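You operate a simulated robot arm through the tools that you are given. There is no shell and no other tool. Be economical: measure what you need, move in short steps, check, and stop when the job is done.

You run a simulated two-armed robot. Do the job below in one go: nothing can be reset, and whatever is moved stays where it is left.

## Task
Hold the grey lever base on the top of the tyre table steady with one hand and flip the white lever the other way with the other.

It is judged by the outcome, as a careful person would: the job done as asked, and still so three seconds after it is handed in. It fails if anything else is knocked over, pushed out of place, dropped, spilled or broken.

## Robot
Two 7-joint arms with two-finger parallel grippers on one trunk, on a base that drives. Base frame: it is fixed to the floor where the robot stands at the start and does not move with it; the origin is under the middle of the robot, x ahead of it, y to its left, z up; the surface under the hand at the start is at about z = 500. Readings come in mm, degrees, newtons and seconds.
The left shoulder is at the start at [144, 174, 1005], the right one opposite. With the tool pointing down near the work surface each hand reaches from about 100 to 720 mm from the robot's upright axis, wherever it stands, measured 20 degrees to its own side. Places, roughly: white lever [500, 0, 500]. Payload 3.6 kg a hand.
Tool frame (each hand has its own): the origin (TCP) lies between the finger pads and is the grasp point; the fingertips stand 30 mm ahead of it; z points along the fingers, y is the line along which they close. Largest opening 110 mm; finger width 20, thickness 10; the body of the gripper, 48 by 112 mm, starts 55 mm behind the TCP.
Orientation is that of the tool frame in the base frame, as a unit quaternion [w, x, y, z]. With the fingers straight down and closing along the base's y, the tool's x points along the base's -x, its y along +y and its z along -z.

## Interface
- The arms move only by the tool send_rows. It takes "left_motion", "right_motion" or both (then of equal length, played together; a hand with none holds still); each is a list of rows, each an object of numbers (a shift or turn left out is 0, a gripper value left out holds the last): "x", "y", "z": the shift along the base's x, y, z in mm; "rx", "ry", "rz": the turn, a rotation vector about the base's x, y, z in degrees; "hand": the opening in per cent of the stroke, from 0 (shut) to 100 (fully open). In form: [{"x": .., "y": .., "z": .., "rx": .., "ry": .., "rz": .., "hand": ..}, ...]. A call has 1 to 10 rows; each row is the pose to reach, as a shift and turn from the pose commanded when the call began. Each row takes 0.2 s and may step no farther than 50 mm and 8.6 degrees from the row before; otherwise, or with a gripper value out of range, the whole call is refused. Where a pose cannot be reached the arm comes as near as it can. A force on the tool above 40 N (or 10 N above the force at the start of the call, whichever is more), or a blocked arm, ends the call early, and 0.2 s more pass. The fingers move at their own pace (about 153 mm/s each) and stop on an object; they squeeze with about 31 N. The grip force told is the motor's: it shows also when the fingers shut on nothing. Time passes only in rows, and 0.2 s behind the last, so rows that repeat a pose let the fingers close. It gives the time, the measured TCP pose, the force on the tool (base axes), the opening and the grip force at its end, in the units of the frame above (readings bear some noise), with the torque about the TCP (base axes, N m) and any sound that the robot's microphone picked up.
- Cameras (640 x 400 px; columns grow to the right, rows downward): "scene" is now at [247.8, 10, 1156.1]; the picture's right is [0.14, -0.99, -0.00], its down [-0.75, -0.11, -0.65] and it looks along [0.65, 0.09, -0.76] (base axes); focal length 247 px, centre (320, 200). "left" rides on the left gripper at [73, -17, -103] in its tool frame; the picture's right is [0.23, 0.97, 0.00], its down [-0.76, 0.18, -0.62] and it looks along [-0.61, 0.14, 0.78] (tool axes); focal length 222 px, centre (320, 200). "right" rides on the right gripper at [72, 17, -103] in its tool frame; the picture's right is [-0.23, 0.97, 0.00], its down [-0.76, -0.18, -0.62] and it looks along [-0.61, -0.14, 0.78] (tool axes); focal length 222 px, centre (320, 200). There is no depth. A picture from a camera that has moved, and an enlarged one, comes with that camera's place and axes in the base frame and with its lens.
- camera(camera): a new picture of that camera. It takes no simulated time.
- move_column(by): slides the trunk up (or, below 0, down) by that many mm; the arms and the scene camera ride with it, the base frame stays. It gives what a move gives, with no picture.
- steer(legs): drives the robot by 1 to 6 legs, each [ahead, left, turn to the left] in mm, mm and degrees, along the robot's own axes; the way and the turn of a leg run together, so that a leg with both is an arc; at most 1500 mm and 180 degrees a leg. The arms and the cameras ride along, it lands a little off, and it stops where it bumps. It gives what a move gives.
- turn_head(pan, tilt): turns the head with the scene camera to pan (to the left, within 86 degrees either way) and tilt (down, from -29 to 69), counted from straight ahead of the robot. It gives what a move gives.
- inspect(camera, box): a new picture of the part [left, top, right, bottom] of that camera's present view, enlarged. It takes no simulated time.
- finish_job(): hands the job in; it is judged then, once.

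Go step by step. Nothing tells you exact positions but the pictures and the camera data: compare them with the known pose of the tool, close in by small moves and look again before you grip or let go. The budget is 120 turns and 108 pictures, counting those below and the enlarged ones. Unless the task says otherwise, let go and move clear before handing in, and close with one line.

The tools are called after "Call:" as name(argument=value, ...) on one line, values as JSON. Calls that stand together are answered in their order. send_rows: Moves the arms, as the interface text tells. Its arguments: {"type":"object","properties":{"left_motion":{"type":"array","items":{"type":"object","properties":{"x":{"type":"number"},"y":{"type":"number"},"z":{"type":"number"},"rx":{"type":"number"},"ry":{"type":"number"},"rz":{"type":"number"},"hand":{"type":"number"}}}},"right_motion":{"type":"array","items":{"type":"object","properties":{"x":{"type":"number"},"y":{"type":"number"},"z":{"type":"number"},"rx":{"type":"number"},"ry":{"type":"number"},"rz":{"type":"number"},"hand":{"type":"number"}}}}},"required":[]} The other tools are called the same way: move_column (by) slides the trunk up or down; steer (legs) drives the base; turn_head (pan, tilt) turns the head that bears the scene camera; camera (camera) takes a picture; inspect (camera, box) takes an enlarged picture of a part of a camera's view; finish_job () hands the job in.

At the start:

```text
clock: 0.0
left_tool_pos: [430.5, 200.4, 896.6]
left_tcp_rot: [-0.001, -0.001, 1.0, -0.001]
left_ft_force: [0.9, 0.3, -0.6]
left_torque: [-0.01, 0.01, -0.02]
left_finger_gap: 109.7
left_gripper_force: 0.2
right_tool_pos: [407.6, -180.3, 852.3]
right_tcp_rot: [0.0, 0.0, 1.0, 0.001]
right_ft_force: [0.2, -0.5, 0.7]
right_torque: [0.02, 0.0, 0.02]
right_finger_gap: 110.2
right_gripper_force: 0.2
trunk travel left (down, up): [-125.0, 638.0]
robot x, y, heading: [-4.6, -2.0, 0.2]
head pan, tilt: [8.1, 49.1]
```

scene: 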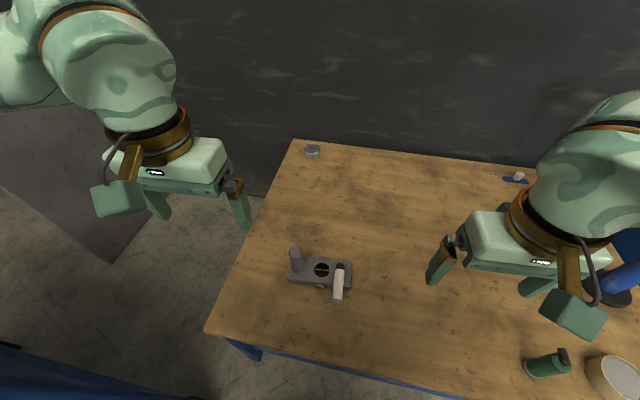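
right: 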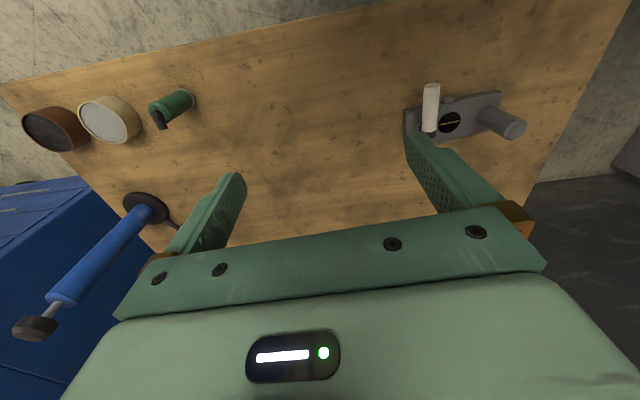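
left: 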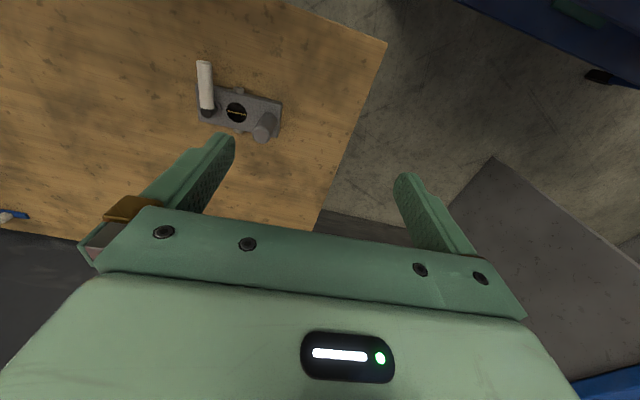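

I see a grey base with an upright grey post on its left end and a white lever on its right end, lying on the table near [500,0]. I'll enlarge it first.

Call:
inspect(camera="scene", box=[260, 220, 380, 320])

Call:
inspect(camera="left", box=[170, 40, 310, 150])

Call:
inspect(camera="right", box=[390, 60, 550, 160])

```text
4.00 times, centred on (320, 270) of scene
camera zoom: at [247.8, 10.0, 1156.1], right [0.14, -0.99, 0.0], down [-0.75, -0.11, -0.65], along [0.65, 0.09, -0.76], focal length 988 px, centre (320, -80)
```

zoom: 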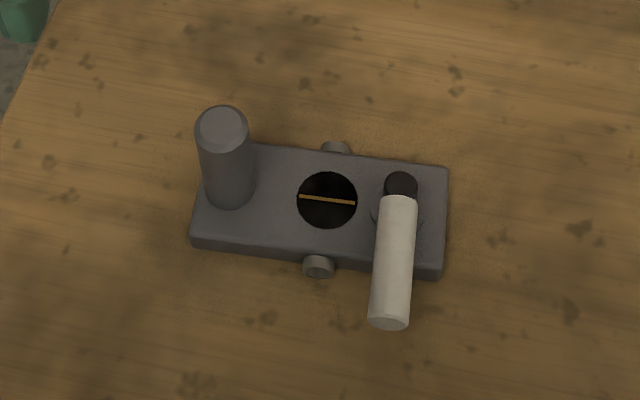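

```text
3.64 times, centred on (240, 95) of left
camera zoom: at [358.2, 183.9, 1000.3], right [-0.23, 0.97, 0.0], down [0.76, 0.18, 0.62], along [0.61, 0.14, -0.78], focal length 808 px, centre (611, 582)
```

zoom: 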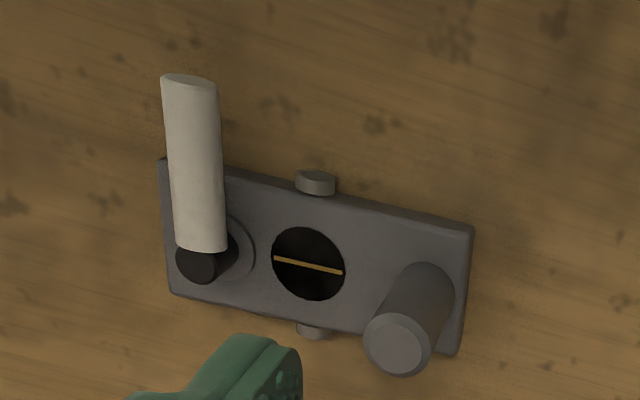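

```text
4.00 times, centred on (470, 110) of right
camera zoom: at [334.6, -162.1, 956.3], right [0.23, 0.97, 0.0], down [0.76, -0.18, 0.62], along [0.61, -0.14, -0.78], focal length 888 px, centre (-280, 560)
```

zoom: 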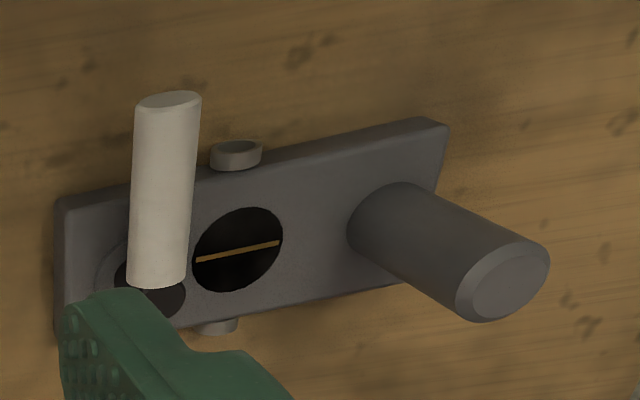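

The lever lies roughly horizontal from about [544,-3] to [458,-4] at z≈550, and the post tops out near [546,113,596]. I'll lower the right hand beside it for a flatter view of the pivot.

Call:
send_rows(right_motion=[{"z": -40, "y": -10}, {"z": -80, "y": -20}, {"z": -120, "y": -30, "rz": 8}, {"z": -160, "y": -40, "rz": 16}, {"z": -200, "y": -40, "rz": 24}, {"z": -220, "y": -40, "rz": 32}])

Call:
camera(camera="right")

```text
clock: 1.4
left_tool_pos: [430.4, 200.8, 896.5]
left_tcp_rot: [0.0, -0.001, 1.0, -0.001]
left_ft_force: [0.7, -1.0, -0.2]
left_torque: [-0.02, -0.01, -0.01]
left_finger_gap: 110.1
left_gripper_force: 0.0
right_tool_pos: [407.3, -220.6, 632.5]
right_tcp_rot: [0.001, -0.277, 0.961, 0.0]
right_ft_force: [-0.5, 0.4, 0.2]
right_torque: [0.01, -0.01, -0.02]
right_finger_gap: 110.0
right_gripper_force: 0.1
trunk travel left (down, up): [-125.0, 638.0]
robot x, y, heading: [-1.8, -6.0, -0.0]
head pan, tilt: [8.1, 49.1]
```

```text
101 pictures are left
camera right: at [336.8, -242.8, 736.2], right [-0.33, 0.95, 0.0], down [0.74, 0.25, 0.62], along [0.59, 0.2, -0.78], focal length 222 px, centre (320, 200)
```

right: 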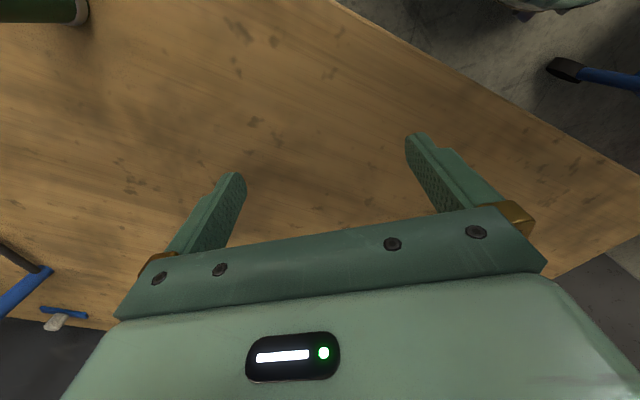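

The lever is hidden behind the gripper, so I'll shift the hand so it shows in the clear upper right of the picture.

Call:
send_rows(right_motion=[{"x": 40, "y": 20}, {"x": 80, "y": 50}, {"x": 110, "y": 70}])

Call:
camera(camera="right")

```text
clock: 2.2
left_tool_pos: [431.0, 200.7, 895.9]
left_tcp_rot: [0.0, -0.001, 1.0, -0.001]
left_ft_force: [0.0, -0.4, 0.7]
left_torque: [0.01, 0.0, 0.01]
left_finger_gap: 110.0
left_gripper_force: 0.1
right_tool_pos: [519.1, -149.4, 632.4]
right_tcp_rot: [0.0, -0.276, 0.961, 0.001]
right_ft_force: [0.0, 0.2, -0.4]
right_torque: [0.01, 0.04, 0.02]
right_finger_gap: 110.0
right_gripper_force: 0.1
trunk travel left (down, up): [-125.0, 638.0]
robot x, y, heading: [0.3, -0.6, -0.4]
head pan, tilt: [8.1, 49.1]
```

```text
100 pictures are left
camera right: at [447.5, -172.8, 735.5], right [-0.32, 0.95, 0.0], down [0.74, 0.25, 0.62], along [0.59, 0.2, -0.78], focal length 222 px, centre (320, 200)
```

right: 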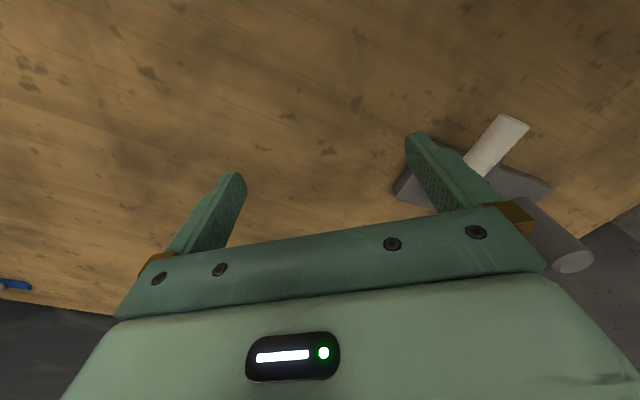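

The pivot is hidden by a finger, so I'll shift a little further.

Call:
send_rows(right_motion=[{"x": 45, "y": 0}, {"x": 90, "y": 0}, {"x": 110, "y": 10}])

Call:
inspect(camera="right", box=[400, 0, 640, 150])

```text
clock: 3.0
left_tool_pos: [431.5, 200.9, 895.3]
left_tcp_rot: [-0.001, -0.001, 1.0, 0.0]
left_ft_force: [0.4, -0.1, -0.1]
left_torque: [-0.01, 0.0, 0.04]
left_finger_gap: 109.9
left_gripper_force: 0.0
right_tool_pos: [598.4, -150.8, 632.4]
right_tcp_rot: [0.0, -0.276, 0.961, 0.0]
right_ft_force: [0.9, 0.8, 0.3]
right_torque: [0.03, 0.01, 0.02]
right_finger_gap: 110.0
right_gripper_force: 0.0
right hand out of reach, approached as far as the arm can: row 2, 3
trunk travel left (down, up): [-125.0, 638.0]
robot x, y, heading: [1.3, -0.2, 0.0]
head pan, tilt: [8.1, 49.1]
```

```text
2.67 times, centred on (520, 75) of right
camera zoom: at [526.7, -174.2, 735.6], right [-0.32, 0.95, 0.0], down [0.74, 0.25, 0.62], along [0.59, 0.2, -0.78], focal length 592 px, centre (-213, 533)
```

zoom: 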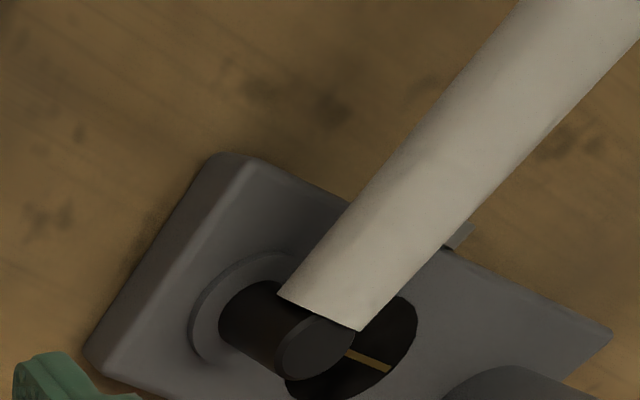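

The lever sits on a vertical black shaft, so it swings about a vertical axis. I'll bring the left hand above the grey post, turned so its fingers close along x, and move the right hand back.

Call:
send_rows(left_motion=[{"x": 12, "y": -9, "z": -15, "rz": -8.5}, {"x": 24, "y": -18, "z": -30, "rz": -17}, {"x": 36, "y": -27, "z": -45, "rz": -25.5}, {"x": 48, "y": -36, "z": -60, "rz": -34}, {"x": 60, "y": -45, "z": -75, "rz": -42.5}, {"x": 72, "y": -54, "z": -90, "rz": -51}, {"x": 84, "y": -63, "z": -105, "rz": -59.5}, {"x": 96, "y": -72, "z": -120, "rz": -68}, {"x": 108, "y": -81, "z": -135, "rz": -76.5}, {"x": 115, "y": -88, "z": -150, "rz": -85}], right_motion=[{"x": -30, "y": 0}, {"x": -60, "y": -10}, {"x": -90, "y": -20, "rz": -8}, {"x": -120, "y": -30, "rz": -16}, {"x": -140, "y": -40, "rz": -24, "hand": 0}, {"x": -160, "y": -40, "rz": -32}, {"x": -180, "y": -40, "rz": -32}, {"x": -180, "y": -40, "rz": -32}, {"x": -180, "y": -40, "rz": -32}, {"x": -180, "y": -40, "rz": -32}])

Call:
camera(camera="left")

Call:
camera(camera="scene")

```text
clock: 5.2
left_tool_pos: [463.3, 148.0, 685.3]
left_tcp_rot: [0.035, 0.658, 0.751, 0.028]
left_ft_force: [0.3, -0.5, -1.2]
left_torque: [-0.01, 0.06, -0.01]
left_finger_gap: 109.7
left_gripper_force: 0.1
left hand out of reach, approached as far as the arm can: row 6, 7, 8, 9, 10
right_tool_pos: [419.0, -190.5, 631.7]
right_tcp_rot: [-0.003, 0.0, 1.0, 0.0]
right_ft_force: [0.2, 0.2, 0.5]
right_torque: [0.0, 0.05, 0.01]
right_finger_gap: 0.0
right_gripper_force: 30.8
trunk travel left (down, up): [-125.0, 638.0]
robot x, y, heading: [2.2, -3.0, 0.1]
head pan, tilt: [8.1, 49.1]
```

```text
98 pictures are left
camera left: at [428.1, 217.4, 785.4], right [0.93, 0.35, 0.08], down [0.22, -0.73, 0.65], along [0.29, -0.59, -0.76], focal length 222 px, centre (320, 200)
```

left: 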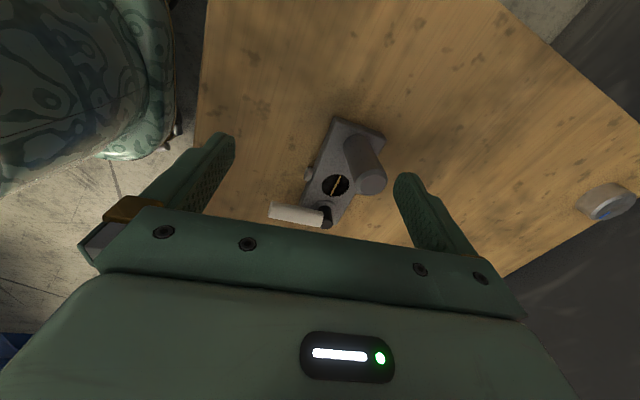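

```text
97 pictures are left
camera scene: at [251.7, 10.1, 1154.7], right [0.14, -0.99, 0.0], down [-0.75, -0.11, -0.65], along [0.65, 0.09, -0.76], focal length 247 px, centre (320, 200)
```

scene: 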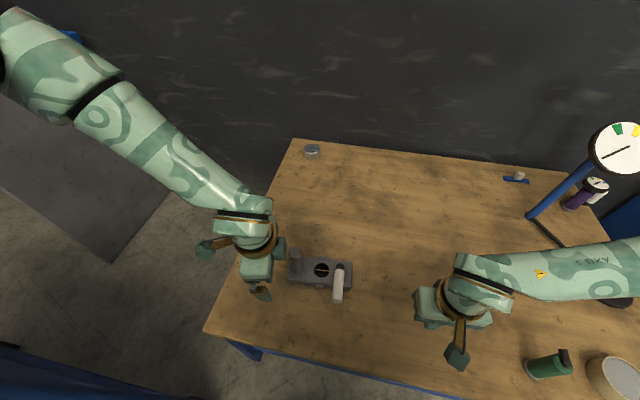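

The left wrist can't turn the full 90° there. I'll turn it part way back (about −40° is enough, gripping above lever height) and check the pose.

Call:
send_rows(left_motion=[{"rz": 8.5, "z": 10}, {"rz": 17, "z": 20}, {"rz": 25.5, "z": 30}, {"rz": 34, "z": 40}, {"rz": 42.5, "z": 40}, {"rz": 45, "z": 40}])

```text
clock: 6.6
left_tool_pos: [461.0, 147.5, 727.4]
left_tcp_rot: [0.021, 0.32, 0.946, 0.041]
left_ft_force: [-0.8, -0.3, 0.3]
left_torque: [0.02, -0.01, 0.01]
left_finger_gap: 109.7
left_gripper_force: 0.0
right_tool_pos: [415.9, -191.0, 634.2]
right_tcp_rot: [-0.001, 0.0, 1.0, 0.0]
right_ft_force: [0.8, -0.1, -1.0]
right_torque: [-0.04, -0.03, -0.01]
right_finger_gap: 0.0
right_gripper_force: 30.4
trunk travel left (down, up): [-125.0, 638.0]
robot x, y, heading: [-1.0, 1.4, 0.0]
head pan, tilt: [8.1, 49.1]
```

Now level the tool and move above the post.

Call:
send_rows(left_motion=[{"x": 28, "y": -11, "z": -5, "rx": -1.8, "ry": 1.9}, {"x": 56, "y": -22, "z": -10, "rx": -3.7, "ry": 3.8}, {"x": 85, "y": -34, "z": -20, "rx": -3.7, "ry": 3.8}])

Call:
camera(camera="left")

Call:
camera(camera="scene")

```text
clock: 7.4
left_tool_pos: [546.8, 113.1, 706.9]
left_tcp_rot: [0.0, 0.321, 0.947, -0.001]
left_ft_force: [1.4, -0.4, -0.2]
left_torque: [0.0, 0.02, 0.01]
left_finger_gap: 110.0
left_gripper_force: 0.0
right_tool_pos: [415.9, -190.1, 632.4]
right_tcp_rot: [-0.001, 0.0, 1.0, 0.0]
right_ft_force: [0.4, 0.4, -0.2]
right_torque: [-0.01, -0.02, -0.02]
right_finger_gap: 0.0
right_gripper_force: 30.9
trunk travel left (down, up): [-125.0, 638.0]
robot x, y, heading: [-3.8, 0.3, -0.3]
head pan, tilt: [8.1, 49.1]
```

```text
96 pictures are left
camera left: at [479.1, 144.2, 810.2], right [0.41, 0.91, 0.0], down [0.71, -0.32, 0.62], along [0.57, -0.26, -0.78], focal length 222 px, centre (320, 200)
```

left: 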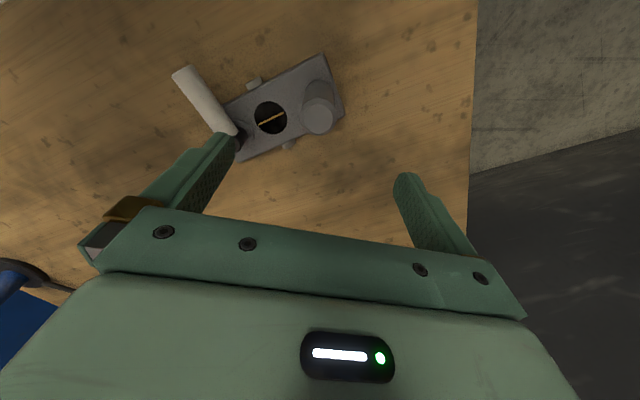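

```text
95 pictures are left
camera scene: at [248.3, 9.8, 1156.0], right [0.14, -0.99, 0.0], down [-0.75, -0.11, -0.65], along [0.65, 0.09, -0.76], focal length 247 px, centre (320, 200)
```

scene: 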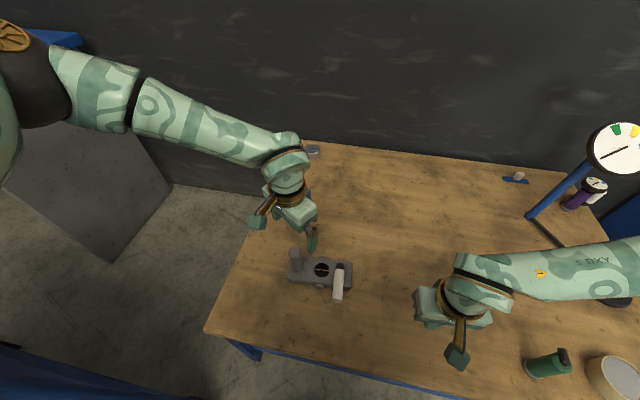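

The post top refines to about [543,113,598], well centred between the open fingers. I'll descend so the fingertips end just above lever height, then look.

Call:
send_rows(left_motion=[{"x": -3, "z": -40}, {"x": -3, "z": -75}, {"x": -3, "z": -100}, {"x": -3, "z": -114}])

Call:
camera(camera="left")

Call:
inspect(camera="scene", box=[230, 200, 390, 320])

```text
clock: 8.4
left_tool_pos: [544.1, 113.3, 593.3]
left_tcp_rot: [0.001, 0.321, 0.947, 0.0]
left_ft_force: [0.3, 0.6, -0.3]
left_torque: [0.03, -0.03, 0.02]
left_finger_gap: 109.9
left_gripper_force: 0.0
right_tool_pos: [416.4, -189.3, 633.0]
right_tcp_rot: [-0.001, 0.0, 1.0, 0.0]
right_ft_force: [-0.2, 0.0, -0.1]
right_torque: [0.0, 0.03, -0.01]
right_finger_gap: 0.0
right_gripper_force: 31.4
trunk travel left (down, up): [-125.0, 638.0]
robot x, y, heading: [0.6, -0.9, -0.1]
head pan, tilt: [8.1, 49.1]
```

```text
94 pictures are left
camera left: at [475.7, 144.3, 696.2], right [0.41, 0.91, 0.0], down [0.71, -0.32, 0.62], along [0.57, -0.26, -0.78], focal length 222 px, centre (320, 200)
```

left: 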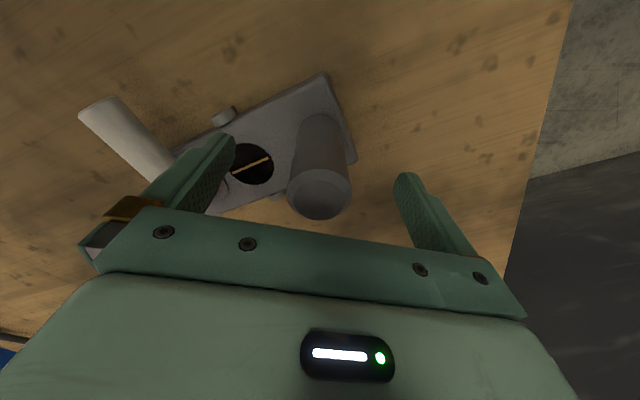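

```text
3.33 times, centred on (310, 260) of scene
camera zoom: at [248.0, 10.0, 1156.1], right [0.14, -0.99, 0.0], down [-0.75, -0.11, -0.65], along [0.65, 0.09, -0.76], focal length 824 px, centre (353, 0)
```

zoom: 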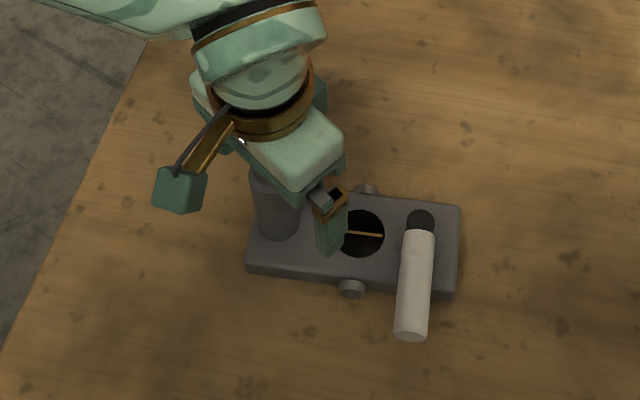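

The post is centred between the fingers and the tips overlap its top. Closing the left hand.

Call:
send_rows(left_motion=[{"x": -1, "hand": 60}, {"x": -1, "hand": 35}, {"x": -1, "hand": 0}, {"x": -1}, {"x": -1}])

Call:
camera(camera="left")

Call:
inspect(camera="scene", box=[230, 200, 390, 320])

```text
clock: 9.6
left_tool_pos: [542.1, 113.8, 593.1]
left_tcp_rot: [0.001, 0.321, 0.947, -0.001]
left_ft_force: [-1.2, -0.6, -0.2]
left_torque: [-0.31, 0.01, -0.12]
left_finger_gap: 33.4
left_gripper_force: 31.1
right_tool_pos: [415.1, -189.8, 632.9]
right_tcp_rot: [-0.001, 0.001, 1.0, 0.0]
right_ft_force: [-0.6, -0.2, 0.0]
right_torque: [-0.01, 0.02, -0.01]
right_finger_gap: 0.1
right_gripper_force: 31.3
trunk travel left (down, up): [-125.0, 638.0]
robot x, y, heading: [-2.2, 1.1, 0.0]
head pan, tilt: [8.1, 49.1]
```

```text
92 pictures are left
camera left: at [474.6, 144.3, 696.4], right [0.41, 0.91, 0.0], down [0.71, -0.32, 0.62], along [0.57, -0.26, -0.78], focal length 222 px, centre (320, 200)
```

left: 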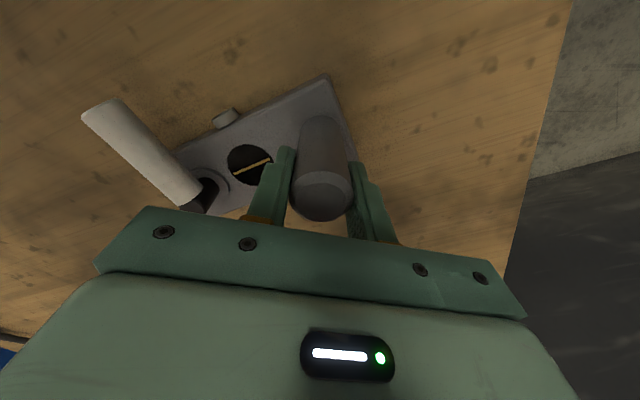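

```text
3.33 times, centred on (310, 260) of scene
camera zoom: at [247.9, 9.9, 1156.1], right [0.14, -0.99, 0.0], down [-0.75, -0.11, -0.65], along [0.65, 0.09, -0.76], focal length 824 px, centre (353, 0)
```

zoom: 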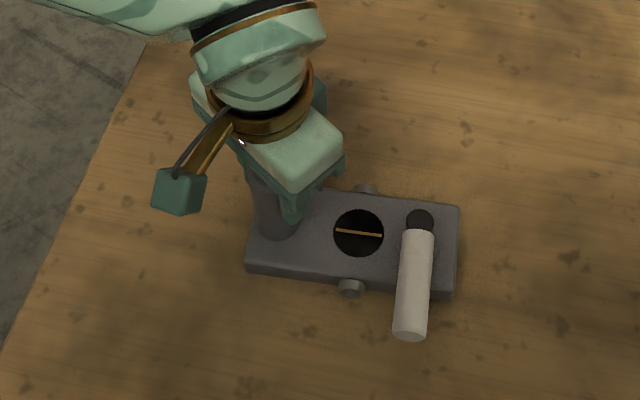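

The post is held (gap 33 mm, 31 N). Before pushing I'll test, hovering high, whether the right hand can reach the far side of the pivot.

Call:
send_rows(right_motion=[{"x": 37, "y": 26}, {"x": 74, "y": 52}, {"x": 111, "y": 78}, {"x": 148, "y": 104}, {"x": 185, "y": 120}, {"x": 200, "y": 120}])

```text
clock: 11.0
left_tool_pos: [542.5, 114.2, 593.4]
left_tcp_rot: [0.0, 0.32, 0.947, 0.0]
left_ft_force: [-0.8, 0.9, 0.1]
left_torque: [-0.18, 0.14, -0.03]
left_finger_gap: 33.4
left_gripper_force: 30.9
right_tool_pos: [616.4, -68.4, 632.8]
right_tcp_rot: [0.0, 0.0, 1.0, 0.0]
right_ft_force: [-1.1, 1.0, -0.3]
right_torque: [0.02, -0.01, 0.0]
right_finger_gap: 0.0
right_gripper_force: 30.8
trunk travel left (down, up): [-125.0, 638.0]
robot x, y, heading: [2.9, -4.4, 0.1]
head pan, tilt: [8.1, 49.1]
```

Reach is fine at this yaw. I'll bring the closed right fingers over the lever to its left side, near the tip, turned a bit to stay clear of the left gripper.

Call:
send_rows(right_motion=[{"x": -45}, {"x": -90}, {"x": -130, "rz": 8}, {"x": -150, "y": 20, "rz": 16}, {"x": -150, "y": 50, "rz": 24}, {"x": -150, "y": 80, "rz": 30}, {"x": -150, "y": 103, "rz": 30}])

Call:
camera(camera="scene")

Call:
camera(camera="right")

Call:
camera(camera="left")

```text
clock: 12.6
left_tool_pos: [542.9, 114.0, 592.8]
left_tcp_rot: [0.001, 0.32, 0.947, -0.001]
left_ft_force: [-1.7, 2.3, 1.6]
left_torque: [-0.37, 0.06, -0.13]
left_finger_gap: 33.6
left_gripper_force: 31.1
right_tool_pos: [466.7, 34.3, 630.5]
right_tcp_rot: [-0.001, -0.26, 0.966, 0.0]
right_ft_force: [-0.2, 0.4, 1.4]
right_torque: [0.0, 0.03, 0.02]
right_finger_gap: 0.1
right_gripper_force: 30.9
trunk travel left (down, up): [-125.0, 638.0]
robot x, y, heading: [-1.6, -2.6, -0.2]
head pan, tilt: [8.1, 49.1]
```

```text
90 pictures are left
camera scene: at [247.9, 10.0, 1156.1], right [0.14, -0.99, 0.0], down [-0.75, -0.11, -0.65], along [0.65, 0.09, -0.76], focal length 247 px, centre (320, 200)
```

scene: 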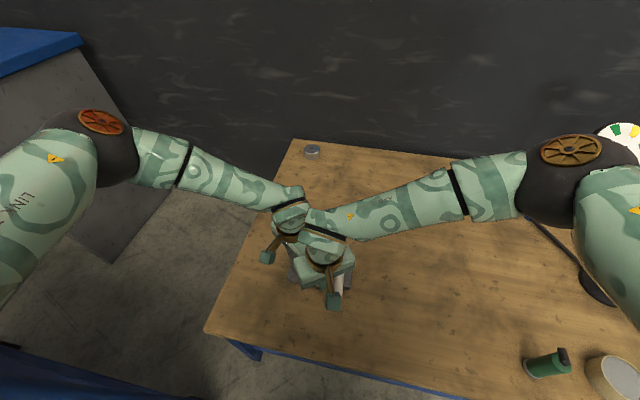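

```text
89 pictures are left
camera right: at [394.5, 12.5, 735.0], right [-0.29, 0.96, 0.0], down [0.75, 0.23, 0.62], along [0.6, 0.18, -0.78], focal length 222 px, centre (320, 200)
```

right: 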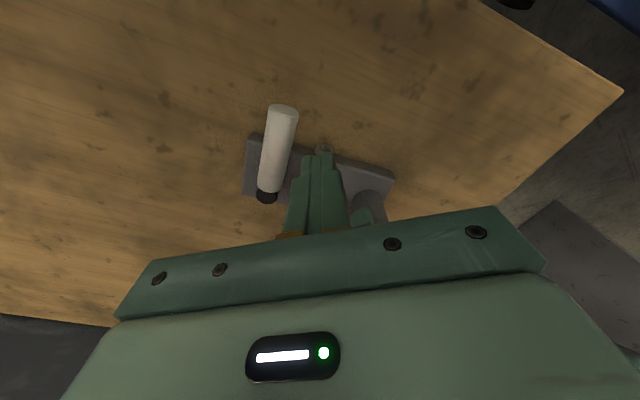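

```text
88 pictures are left
camera left: at [474.6, 144.4, 696.5], right [0.41, 0.91, 0.0], down [0.71, -0.32, 0.62], along [0.57, -0.26, -0.78], focal length 222 px, centre (320, 200)
```

left: 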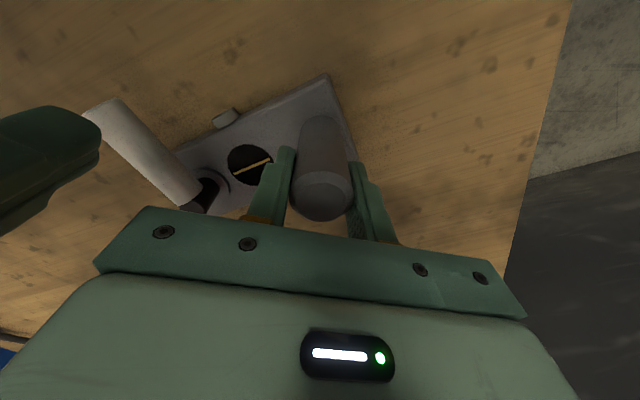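

Clear of the lever on its left side. Lower to lever height and check.

Call:
send_rows(right_motion=[{"z": -30}, {"z": -50}, {"z": -61}])

Call:
inspect(camera="right", box=[200, 60, 440, 210])

```text
clock: 13.4
left_tool_pos: [542.9, 113.2, 592.7]
left_tcp_rot: [0.002, 0.321, 0.947, 0.0]
left_ft_force: [-0.6, -1.8, -0.4]
left_torque: [0.16, -0.01, -0.02]
left_finger_gap: 33.1
left_gripper_force: 31.0
right_tool_pos: [467.5, 33.8, 572.4]
right_tcp_rot: [0.0, -0.259, 0.966, 0.0]
right_ft_force: [-0.5, 0.0, -0.7]
right_torque: [-0.04, -0.04, -0.01]
right_finger_gap: 0.0
right_gripper_force: 31.1
trunk travel left (down, up): [-125.0, 638.0]
robot x, y, heading: [2.0, 1.0, -0.2]
head pan, tilt: [8.1, 49.1]
```

```text
2.67 times, centred on (320, 135) of right
camera zoom: at [394.2, 12.2, 674.9], right [-0.29, 0.96, 0.0], down [0.75, 0.23, 0.62], along [0.6, 0.18, -0.78], focal length 592 px, centre (320, 373)
```

zoom: 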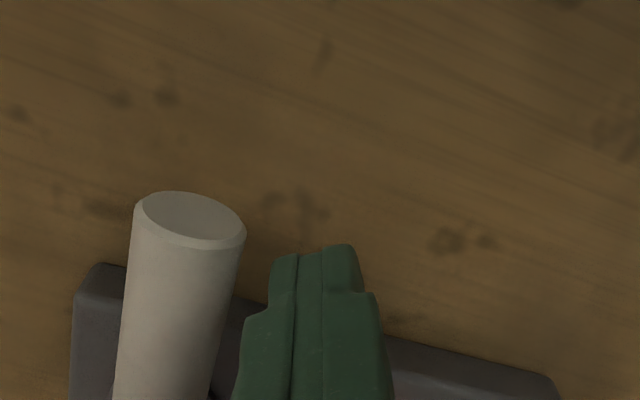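

Lower another 10 mm for solid overlap (the finger stays outside the base outline), then nudge the lever toward −y and watch the force.

Call:
send_rows(right_motion=[{"z": -10}, {"z": -10, "y": -8}, {"z": -10, "y": -16}, {"z": -10, "y": -24}, {"z": -10, "y": -32}])

Call:
inspect(camera="right", box=[200, 60, 440, 210])

Call:
camera(camera="left")

```text
clock: 14.6
left_tool_pos: [542.9, 114.0, 594.2]
left_tcp_rot: [0.002, 0.321, 0.947, 0.0]
left_ft_force: [-0.4, -3.1, 0.3]
left_torque: [0.18, -0.08, 0.12]
left_finger_gap: 33.5
left_gripper_force: 31.4
right_tool_pos: [465.9, 2.7, 560.5]
right_tcp_rot: [0.0, -0.259, 0.966, 0.0]
right_ft_force: [0.2, 2.9, -0.1]
right_torque: [0.0, -0.02, -0.01]
right_finger_gap: 0.1
right_gripper_force: 31.4
trunk travel left (down, up): [-125.0, 638.0]
robot x, y, heading: [1.5, -1.2, 0.1]
head pan, tilt: [8.1, 49.1]
```

```text
2.67 times, centred on (320, 135) of right
camera zoom: at [394.5, -19.8, 665.0], right [-0.29, 0.96, 0.0], down [0.75, 0.23, 0.62], along [0.6, 0.18, -0.78], focal length 592 px, centre (320, 373)
```

zoom: 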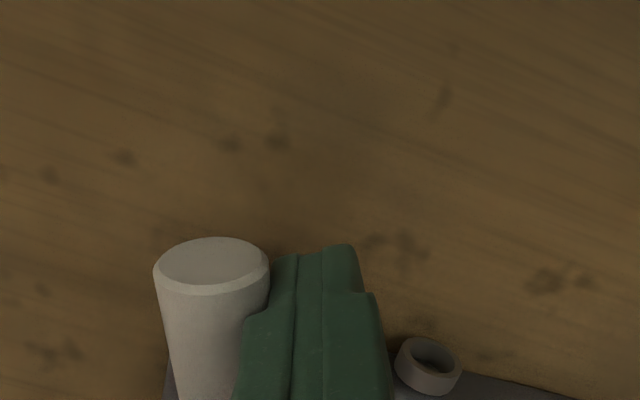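

```text
85 pictures are left
camera left: at [474.7, 144.4, 696.5], right [0.41, 0.91, 0.0], down [0.71, -0.32, 0.62], along [0.57, -0.26, -0.78], focal length 222 px, centre (320, 200)
```

left: 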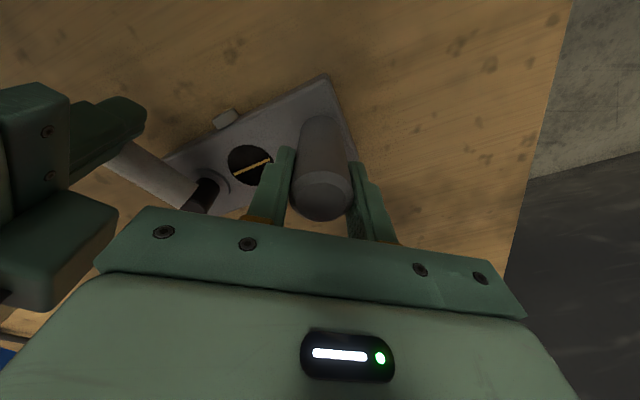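

The lever turns freely with about 3 N and the base stays put. I'll continue along the arc to the quarter turn.

Call:
send_rows(right_motion=[{"x": 5, "y": -9, "rz": -4}, {"x": 8, "y": -20, "rz": -8}, {"x": 14, "y": -38, "rz": -14}, {"x": 25, "y": -53, "rz": -20}, {"x": 39, "y": -65, "rz": -25}, {"x": 56, "y": -73, "rz": -30}])

Call:
camera(camera="right")

Call:
inspect(camera="scene", box=[230, 200, 390, 320])

Call:
camera(camera="left")

```text
clock: 16.0
left_tool_pos: [543.1, 114.6, 592.0]
left_tcp_rot: [0.001, 0.321, 0.947, -0.001]
left_ft_force: [0.5, -0.8, 0.0]
left_torque: [-0.44, 0.11, 0.17]
left_finger_gap: 33.3
left_gripper_force: 31.2
right_tool_pos: [521.6, -71.3, 561.5]
right_tcp_rot: [-0.001, 0.001, 1.0, 0.0]
right_ft_force: [-1.8, 0.6, -1.1]
right_torque: [0.01, 0.04, 0.01]
right_finger_gap: 0.0
right_gripper_force: 30.8
trunk travel left (down, up): [-125.0, 638.0]
robot x, y, heading: [-1.8, 2.2, -0.1]
head pan, tilt: [8.1, 49.1]
```

```text
84 pictures are left
camera right: at [448.6, -54.4, 664.5], right [0.23, 0.97, 0.0], down [0.76, -0.18, 0.62], along [0.61, -0.14, -0.78], focal length 222 px, centre (320, 200)
```

right: 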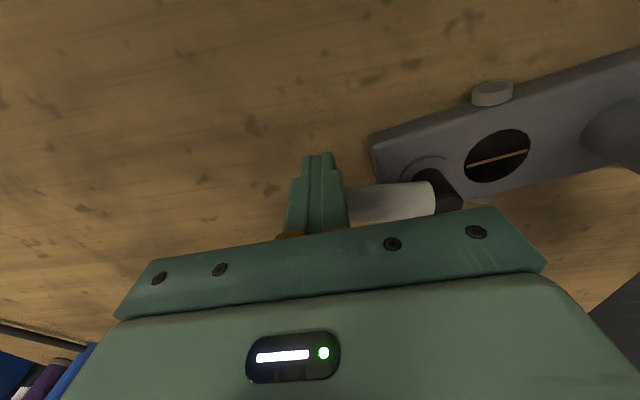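

```text
3.33 times, centred on (310, 260) of scene
camera zoom: at [247.8, 10.0, 1156.1], right [0.14, -0.99, 0.0], down [-0.75, -0.11, -0.65], along [0.65, 0.09, -0.76], focal length 824 px, centre (353, 0)
```

zoom: 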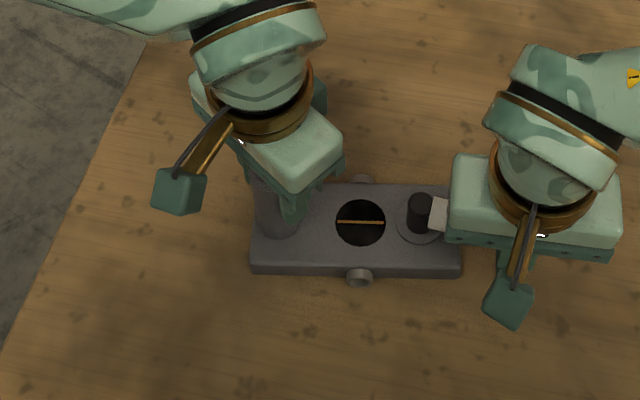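

```text
82 pictures are left
camera left: at [474.6, 144.5, 696.5], right [0.41, 0.91, 0.0], down [0.71, -0.32, 0.62], along [0.57, -0.26, -0.78], focal length 222 px, centre (320, 200)
```

left: 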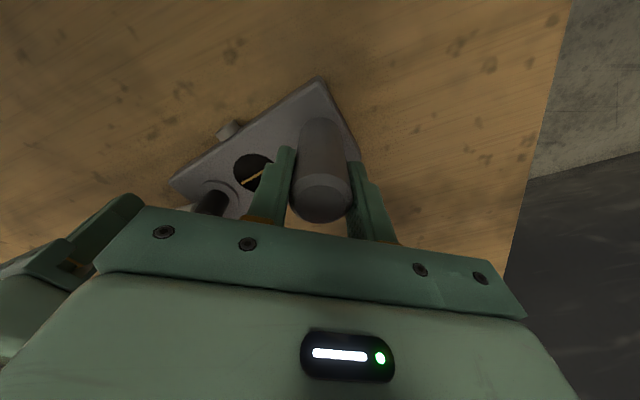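

The lever is now a quarter round, but the base has turned about 6° around the post. I'll back the right finger off and twist the left hand back, to see whether the base follows the grip.

Call:
send_rows(right_motion=[{"x": -15}, {"x": -30}, {"x": -30}, {"x": -30}], left_motion=[{}, {}, {"rz": -3}, {"rz": -6}])

Call:
inspect(camera="scene", box=[230, 200, 390, 320])

Call:
camera(camera="left")

Call:
camera(camera="right")

```text
clock: 17.0
left_tool_pos: [542.1, 113.9, 593.6]
left_tcp_rot: [0.001, 0.37, 0.929, -0.001]
left_ft_force: [0.2, 0.0, -0.1]
left_torque: [0.27, -0.04, 0.05]
left_finger_gap: 32.8
left_gripper_force: 31.6
right_tool_pos: [492.2, -71.7, 562.4]
right_tcp_rot: [0.0, 0.0, 1.0, 0.0]
right_ft_force: [0.1, 0.0, 0.2]
right_torque: [-0.01, 0.02, -0.02]
right_finger_gap: 0.0
right_gripper_force: 30.5
trunk travel left (down, up): [-125.0, 638.0]
robot x, y, heading: [2.6, 2.6, 0.1]
head pan, tilt: [8.1, 49.1]
```

```text
3.33 times, centred on (310, 260) of scene
camera zoom: at [247.9, 10.0, 1156.1], right [0.14, -0.99, 0.0], down [-0.75, -0.11, -0.65], along [0.65, 0.09, -0.76], focal length 824 px, centre (353, 0)
```

zoom: 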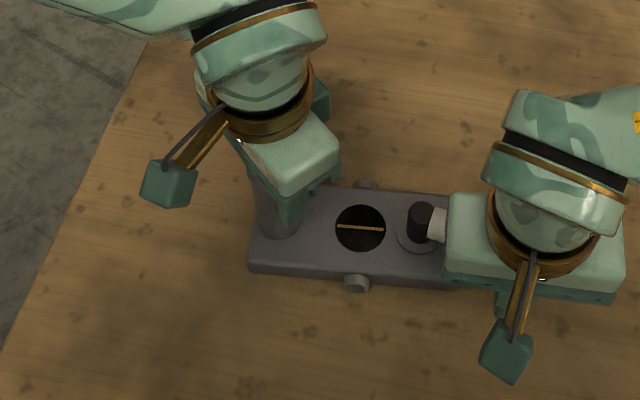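

```text
80 pictures are left
camera left: at [478.1, 151.1, 696.4], right [0.5, 0.86, 0.0], down [0.67, -0.39, 0.62], along [0.54, -0.31, -0.78], focal length 222 px, centre (320, 200)
```

left: 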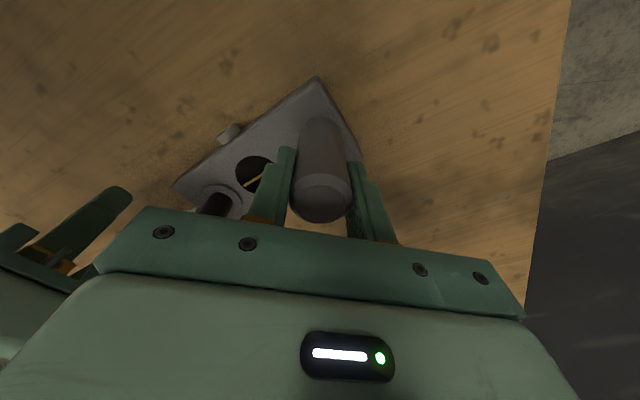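

```text
79 pictures are left
camera right: at [419.1, -53.9, 664.8], right [0.23, 0.97, 0.0], down [0.76, -0.18, 0.62], along [0.61, -0.14, -0.78], focal length 222 px, centre (320, 200)
```

right: 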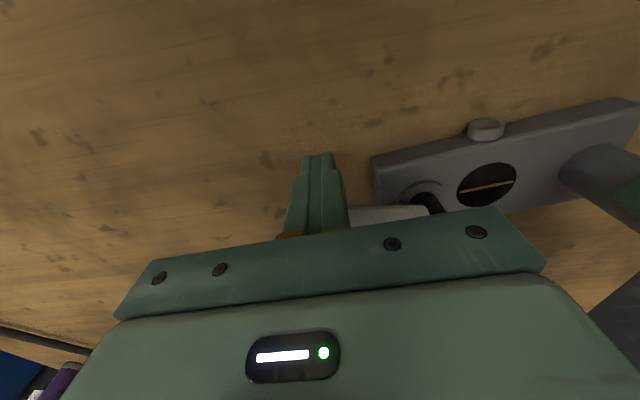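

The base followed the grip about halfway back, and the lever stays where it was put, with no spring. To avoid the large turning moment of a one-sided push, I'll grasp the lever with the right hand and turn it about its pivot. First I'll raise the hand and turn it −90°.

Call:
send_rows(right_motion=[{"z": 35}, {"z": 70, "rz": -8.5}, {"z": 80, "x": 10, "rz": -17}, {"z": 80, "x": 20, "rz": -25.5}, {"z": 80, "x": 30, "rz": -34}, {"z": 80, "x": 40, "rz": -42.5}, {"z": 80, "x": 50, "rz": -51}, {"z": 80, "x": 55, "rz": -59.5}, {"z": 80, "x": 55, "rz": -68, "hand": 100}, {"z": 80, "x": 55, "rz": -76.5}])

Call:
camera(camera="right")

Call:
inspect(camera="scene", box=[230, 200, 390, 320])

```text
clock: 19.2
left_tool_pos: [542.3, 111.6, 591.5]
left_tcp_rot: [0.001, 0.37, 0.929, 0.0]
left_ft_force: [0.5, -1.8, 0.5]
left_torque: [0.24, -0.08, -0.06]
left_finger_gap: 33.0
left_gripper_force: 30.7
right_tool_pos: [548.7, -72.6, 640.5]
right_tcp_rot: [0.0, 0.619, 0.785, 0.0]
right_ft_force: [0.1, 0.0, 0.6]
right_torque: [0.03, 0.02, -0.01]
right_finger_gap: 110.0
right_gripper_force: 0.0
trunk travel left (down, up): [-125.0, 638.0]
robot x, y, heading: [2.2, 0.4, -0.1]
head pan, tilt: [8.1, 49.1]
```

```text
78 pictures are left
camera right: at [546.8, 2.9, 744.7], right [1.0, 0.0, 0.0], down [0.0, -0.78, 0.62], along [0.0, -0.62, -0.78], focal length 222 px, centre (320, 200)
```

right: 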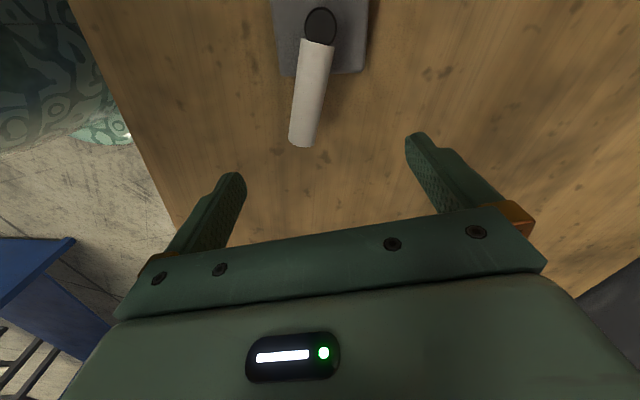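

```text
3.33 times, centred on (310, 260) of scene
camera zoom: at [248.0, 10.0, 1156.1], right [0.14, -0.99, 0.0], down [-0.75, -0.11, -0.65], along [0.65, 0.09, -0.76], focal length 824 px, centre (353, 0)
```

zoom: 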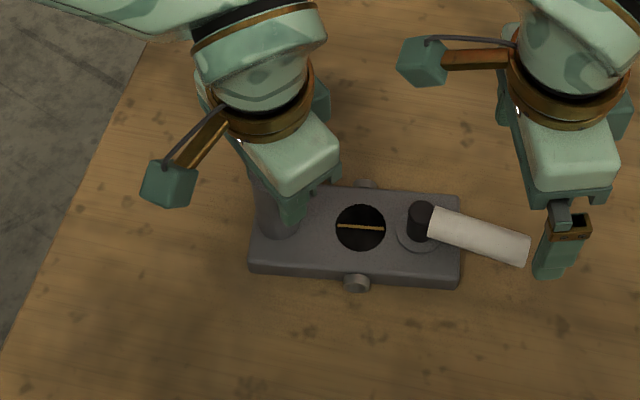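

From this view the pivot is at about [547,1,555] and the lever tip at [530,−79], so it points at about 258°. I'll turn the hand to match and centre it on the lever.

Call:
send_rows(right_motion=[{"x": -4, "y": 3, "rz": -8}, {"x": -9, "y": 6, "rz": -16}, {"x": -14, "y": 11, "rz": -24}])

Call:
camera(camera="right")

```text
clock: 20.0
left_tool_pos: [542.7, 112.9, 593.3]
left_tcp_rot: [0.001, 0.37, 0.929, -0.001]
left_ft_force: [-0.2, -0.6, 0.5]
left_torque: [-0.2, 0.04, -0.12]
left_finger_gap: 32.8
left_gripper_force: 30.4
right_tool_pos: [532.8, -60.6, 641.4]
right_tcp_rot: [0.0, 0.77, 0.638, 0.0]
right_ft_force: [-0.5, -0.2, 0.1]
right_torque: [-0.01, -0.01, -0.02]
right_finger_gap: 109.9
right_gripper_force: 0.2
trunk travel left (down, up): [-125.0, 638.0]
robot x, y, heading: [-0.1, -4.1, 0.3]
head pan, tilt: [8.1, 49.1]
```

```text
76 pictures are left
camera right: at [562.7, 7.9, 744.8], right [0.92, -0.4, 0.0], down [-0.31, -0.72, 0.62], along [-0.25, -0.57, -0.78], focal length 222 px, centre (320, 200)
```

right: 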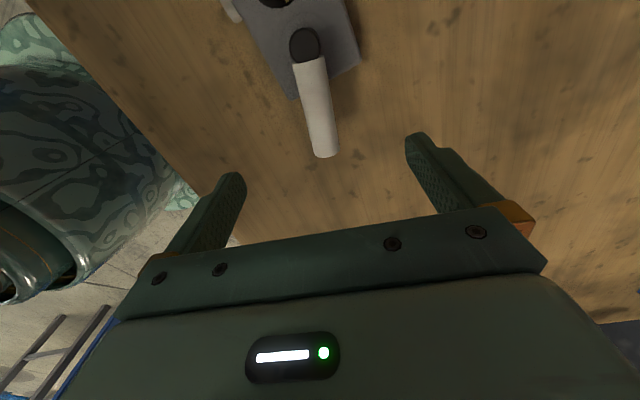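

The lever lies centred between the fingers. Descend around it and close gently.

Call:
send_rows(right_motion=[{"z": -30}, {"z": -60}, {"z": -80}, {"z": -88}, {"z": -88, "hand": 40}, {"z": -88, "hand": 25}, {"z": -88, "hand": 0}, {"z": -88}, {"z": -88}])

Call:
camera(camera="right")

Call:
inspect(camera="scene", box=[230, 200, 390, 320])

```text
clock: 22.0
left_tool_pos: [543.4, 113.2, 592.6]
left_tcp_rot: [0.001, 0.37, 0.929, -0.001]
left_ft_force: [-5.0, 3.6, 5.5]
left_torque: [-0.45, 0.23, -0.47]
left_finger_gap: 33.0
left_gripper_force: 30.9
right_tool_pos: [534.3, -61.1, 553.2]
right_tcp_rot: [0.0, 0.769, 0.639, -0.001]
right_ft_force: [7.2, -2.1, -1.3]
right_torque: [0.2, -0.13, -0.5]
right_finger_gap: 24.8
right_gripper_force: 30.6
trunk travel left (down, up): [-125.0, 638.0]
robot x, y, heading: [-3.6, 2.9, 0.1]
head pan, tilt: [8.1, 49.1]
```

```text
75 pictures are left
camera right: at [562.7, 8.1, 657.6], right [0.92, -0.4, 0.0], down [-0.31, -0.72, 0.62], along [-0.25, -0.57, -0.78], focal length 222 px, centre (320, 200)
```

right: 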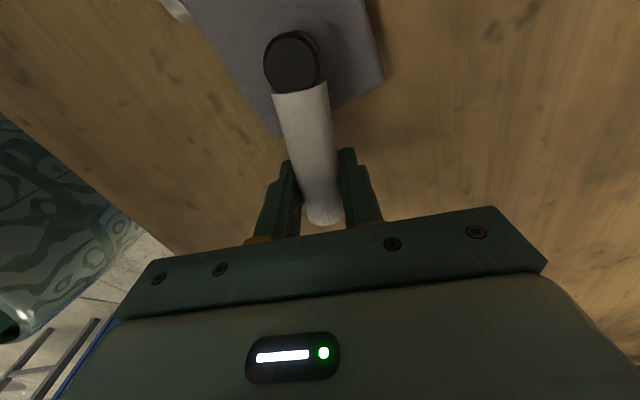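

```text
3.33 times, centred on (310, 260) of scene
camera zoom: at [247.9, 10.0, 1156.1], right [0.14, -0.99, 0.0], down [-0.75, -0.11, -0.65], along [0.65, 0.09, -0.76], focal length 824 px, centre (353, 0)
```

zoom: 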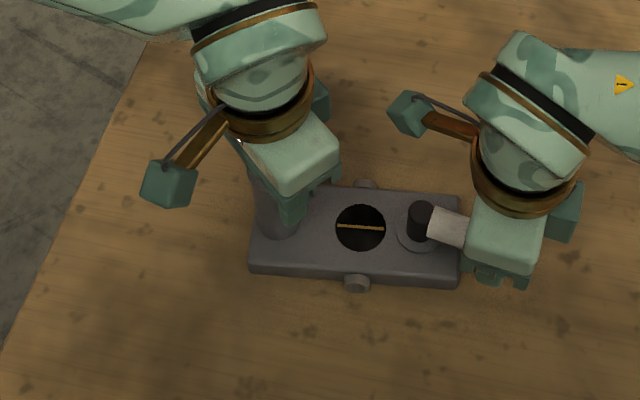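

The lever is gripped and the base hasn't moved. I'll turn the lever about the pivot by 40°, then check.

Call:
send_rows(right_motion=[{"x": 8.9, "y": -1.3, "rz": 8}, {"x": 17.9, "y": -1.2, "rz": 16}, {"x": 26.8, "y": 0.1, "rz": 24}, {"x": 35.5, "y": 2.6, "rz": 32}, {"x": 43.7, "y": 6.3, "rz": 40}])

Call:
camera(camera="right")

Call:
inspect(camera="scene", box=[230, 200, 390, 320])

```text
clock: 23.2
left_tool_pos: [542.1, 113.5, 591.9]
left_tcp_rot: [0.0, 0.37, 0.929, 0.0]
left_ft_force: [-8.0, 4.0, 7.7]
left_torque: [-0.56, 0.27, 0.36]
left_finger_gap: 32.7
left_gripper_force: 30.6
right_tool_pos: [578.1, -54.4, 554.1]
right_tcp_rot: [0.001, 0.505, 0.863, -0.001]
right_ft_force: [10.3, -4.3, -2.4]
right_torque: [-0.04, -0.08, -1.83]
right_finger_gap: 36.0
right_gripper_force: 30.8
trunk travel left (down, up): [-125.0, 638.0]
robot x, y, heading: [2.2, -1.3, 0.1]
head pan, tilt: [8.1, 49.1]
```

```text
73 pictures are left
camera right: at [556.0, 16.9, 656.8], right [0.96, 0.28, 0.0], down [0.22, -0.75, 0.62], along [0.17, -0.6, -0.78], focal length 222 px, centre (320, 200)
```

right: 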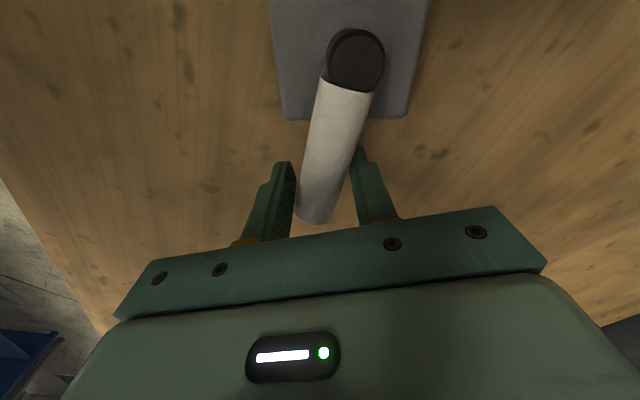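

```text
3.33 times, centred on (310, 260) of scene
camera zoom: at [248.0, 9.9, 1156.1], right [0.14, -0.99, 0.0], down [-0.75, -0.11, -0.65], along [0.65, 0.09, -0.76], focal length 824 px, centre (353, 0)
```

zoom: 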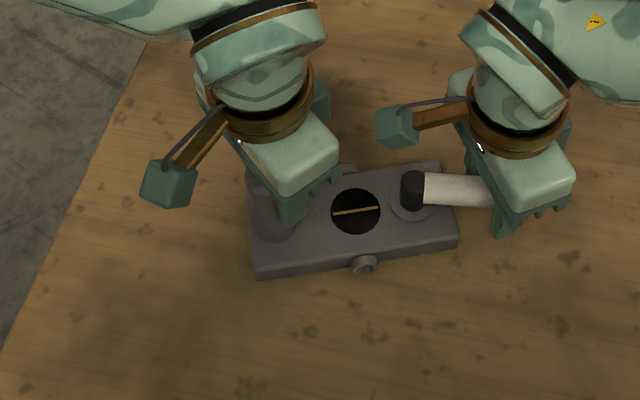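

The torque of 1.8 Nm and the fingers being pried apart show the lever is at its end stop: it swings about 80° and was already there after my push. My extra turn rotated the base about 16°. I'll line the hand up with the lever, then carry lever and base back rigidly about the post.

Call:
send_rows(right_motion=[{"rz": -8}, {"rz": -16}, {"rz": -24}, {"rz": -24}, {"x": -11.7, "y": -2, "rz": -28}, {"x": -23.6, "y": -3.2, "rz": -32}, {"x": -35.5, "y": -3.6, "rz": -36}, {"x": -47.4, "y": -3.2, "rz": -40}, {"x": -47.4, "y": -3.2, "rz": -40}])

Call:
camera(camera="right")

Call:
inspect(camera="scene", box=[230, 200, 390, 320])

```text
clock: 25.2
left_tool_pos: [541.7, 113.4, 593.5]
left_tcp_rot: [0.001, 0.37, 0.929, -0.001]
left_ft_force: [-8.2, -7.1, -0.9]
left_torque: [0.44, 0.14, -0.32]
left_finger_gap: 32.9
left_gripper_force: 30.8
right_tool_pos: [529.5, -58.1, 552.8]
right_tcp_rot: [0.0, 0.769, 0.639, -0.001]
right_ft_force: [7.7, 6.5, -0.1]
right_torque: [-0.48, 0.22, -0.82]
right_finger_gap: 24.7
right_gripper_force: 30.8
trunk travel left (down, up): [-125.0, 638.0]
robot x, y, heading: [1.6, 1.1, -0.1]
head pan, tilt: [8.1, 49.1]
```

```text
71 pictures are left
camera right: at [558.4, 10.8, 657.2], right [0.92, -0.4, 0.0], down [-0.31, -0.72, 0.62], along [-0.25, -0.57, -0.78], focal length 222 px, centre (320, 200)
```

right: 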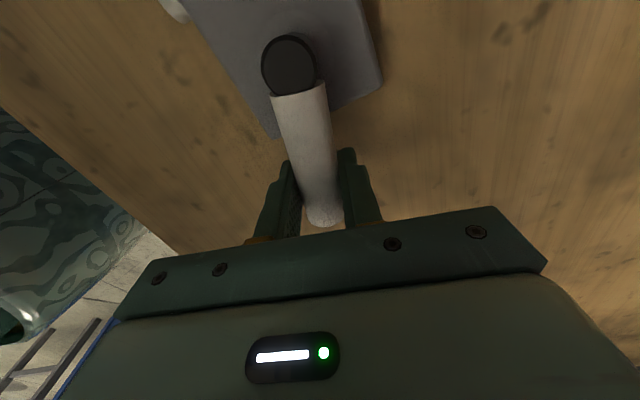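

```text
3.33 times, centred on (310, 260) of scene
camera zoom: at [248.1, 10.0, 1156.0], right [0.14, -0.99, 0.0], down [-0.75, -0.11, -0.65], along [0.65, 0.09, -0.76], focal length 824 px, centre (353, 0)
```

zoom: 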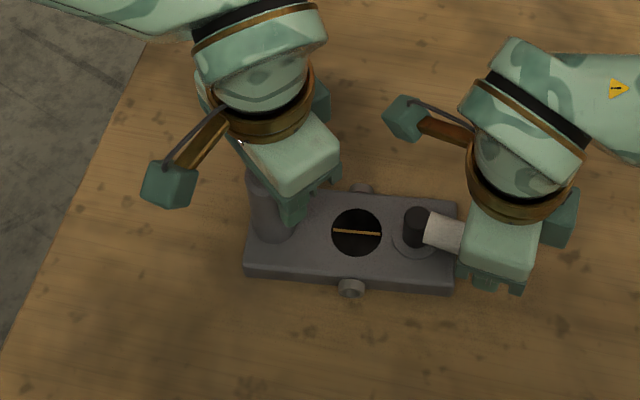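

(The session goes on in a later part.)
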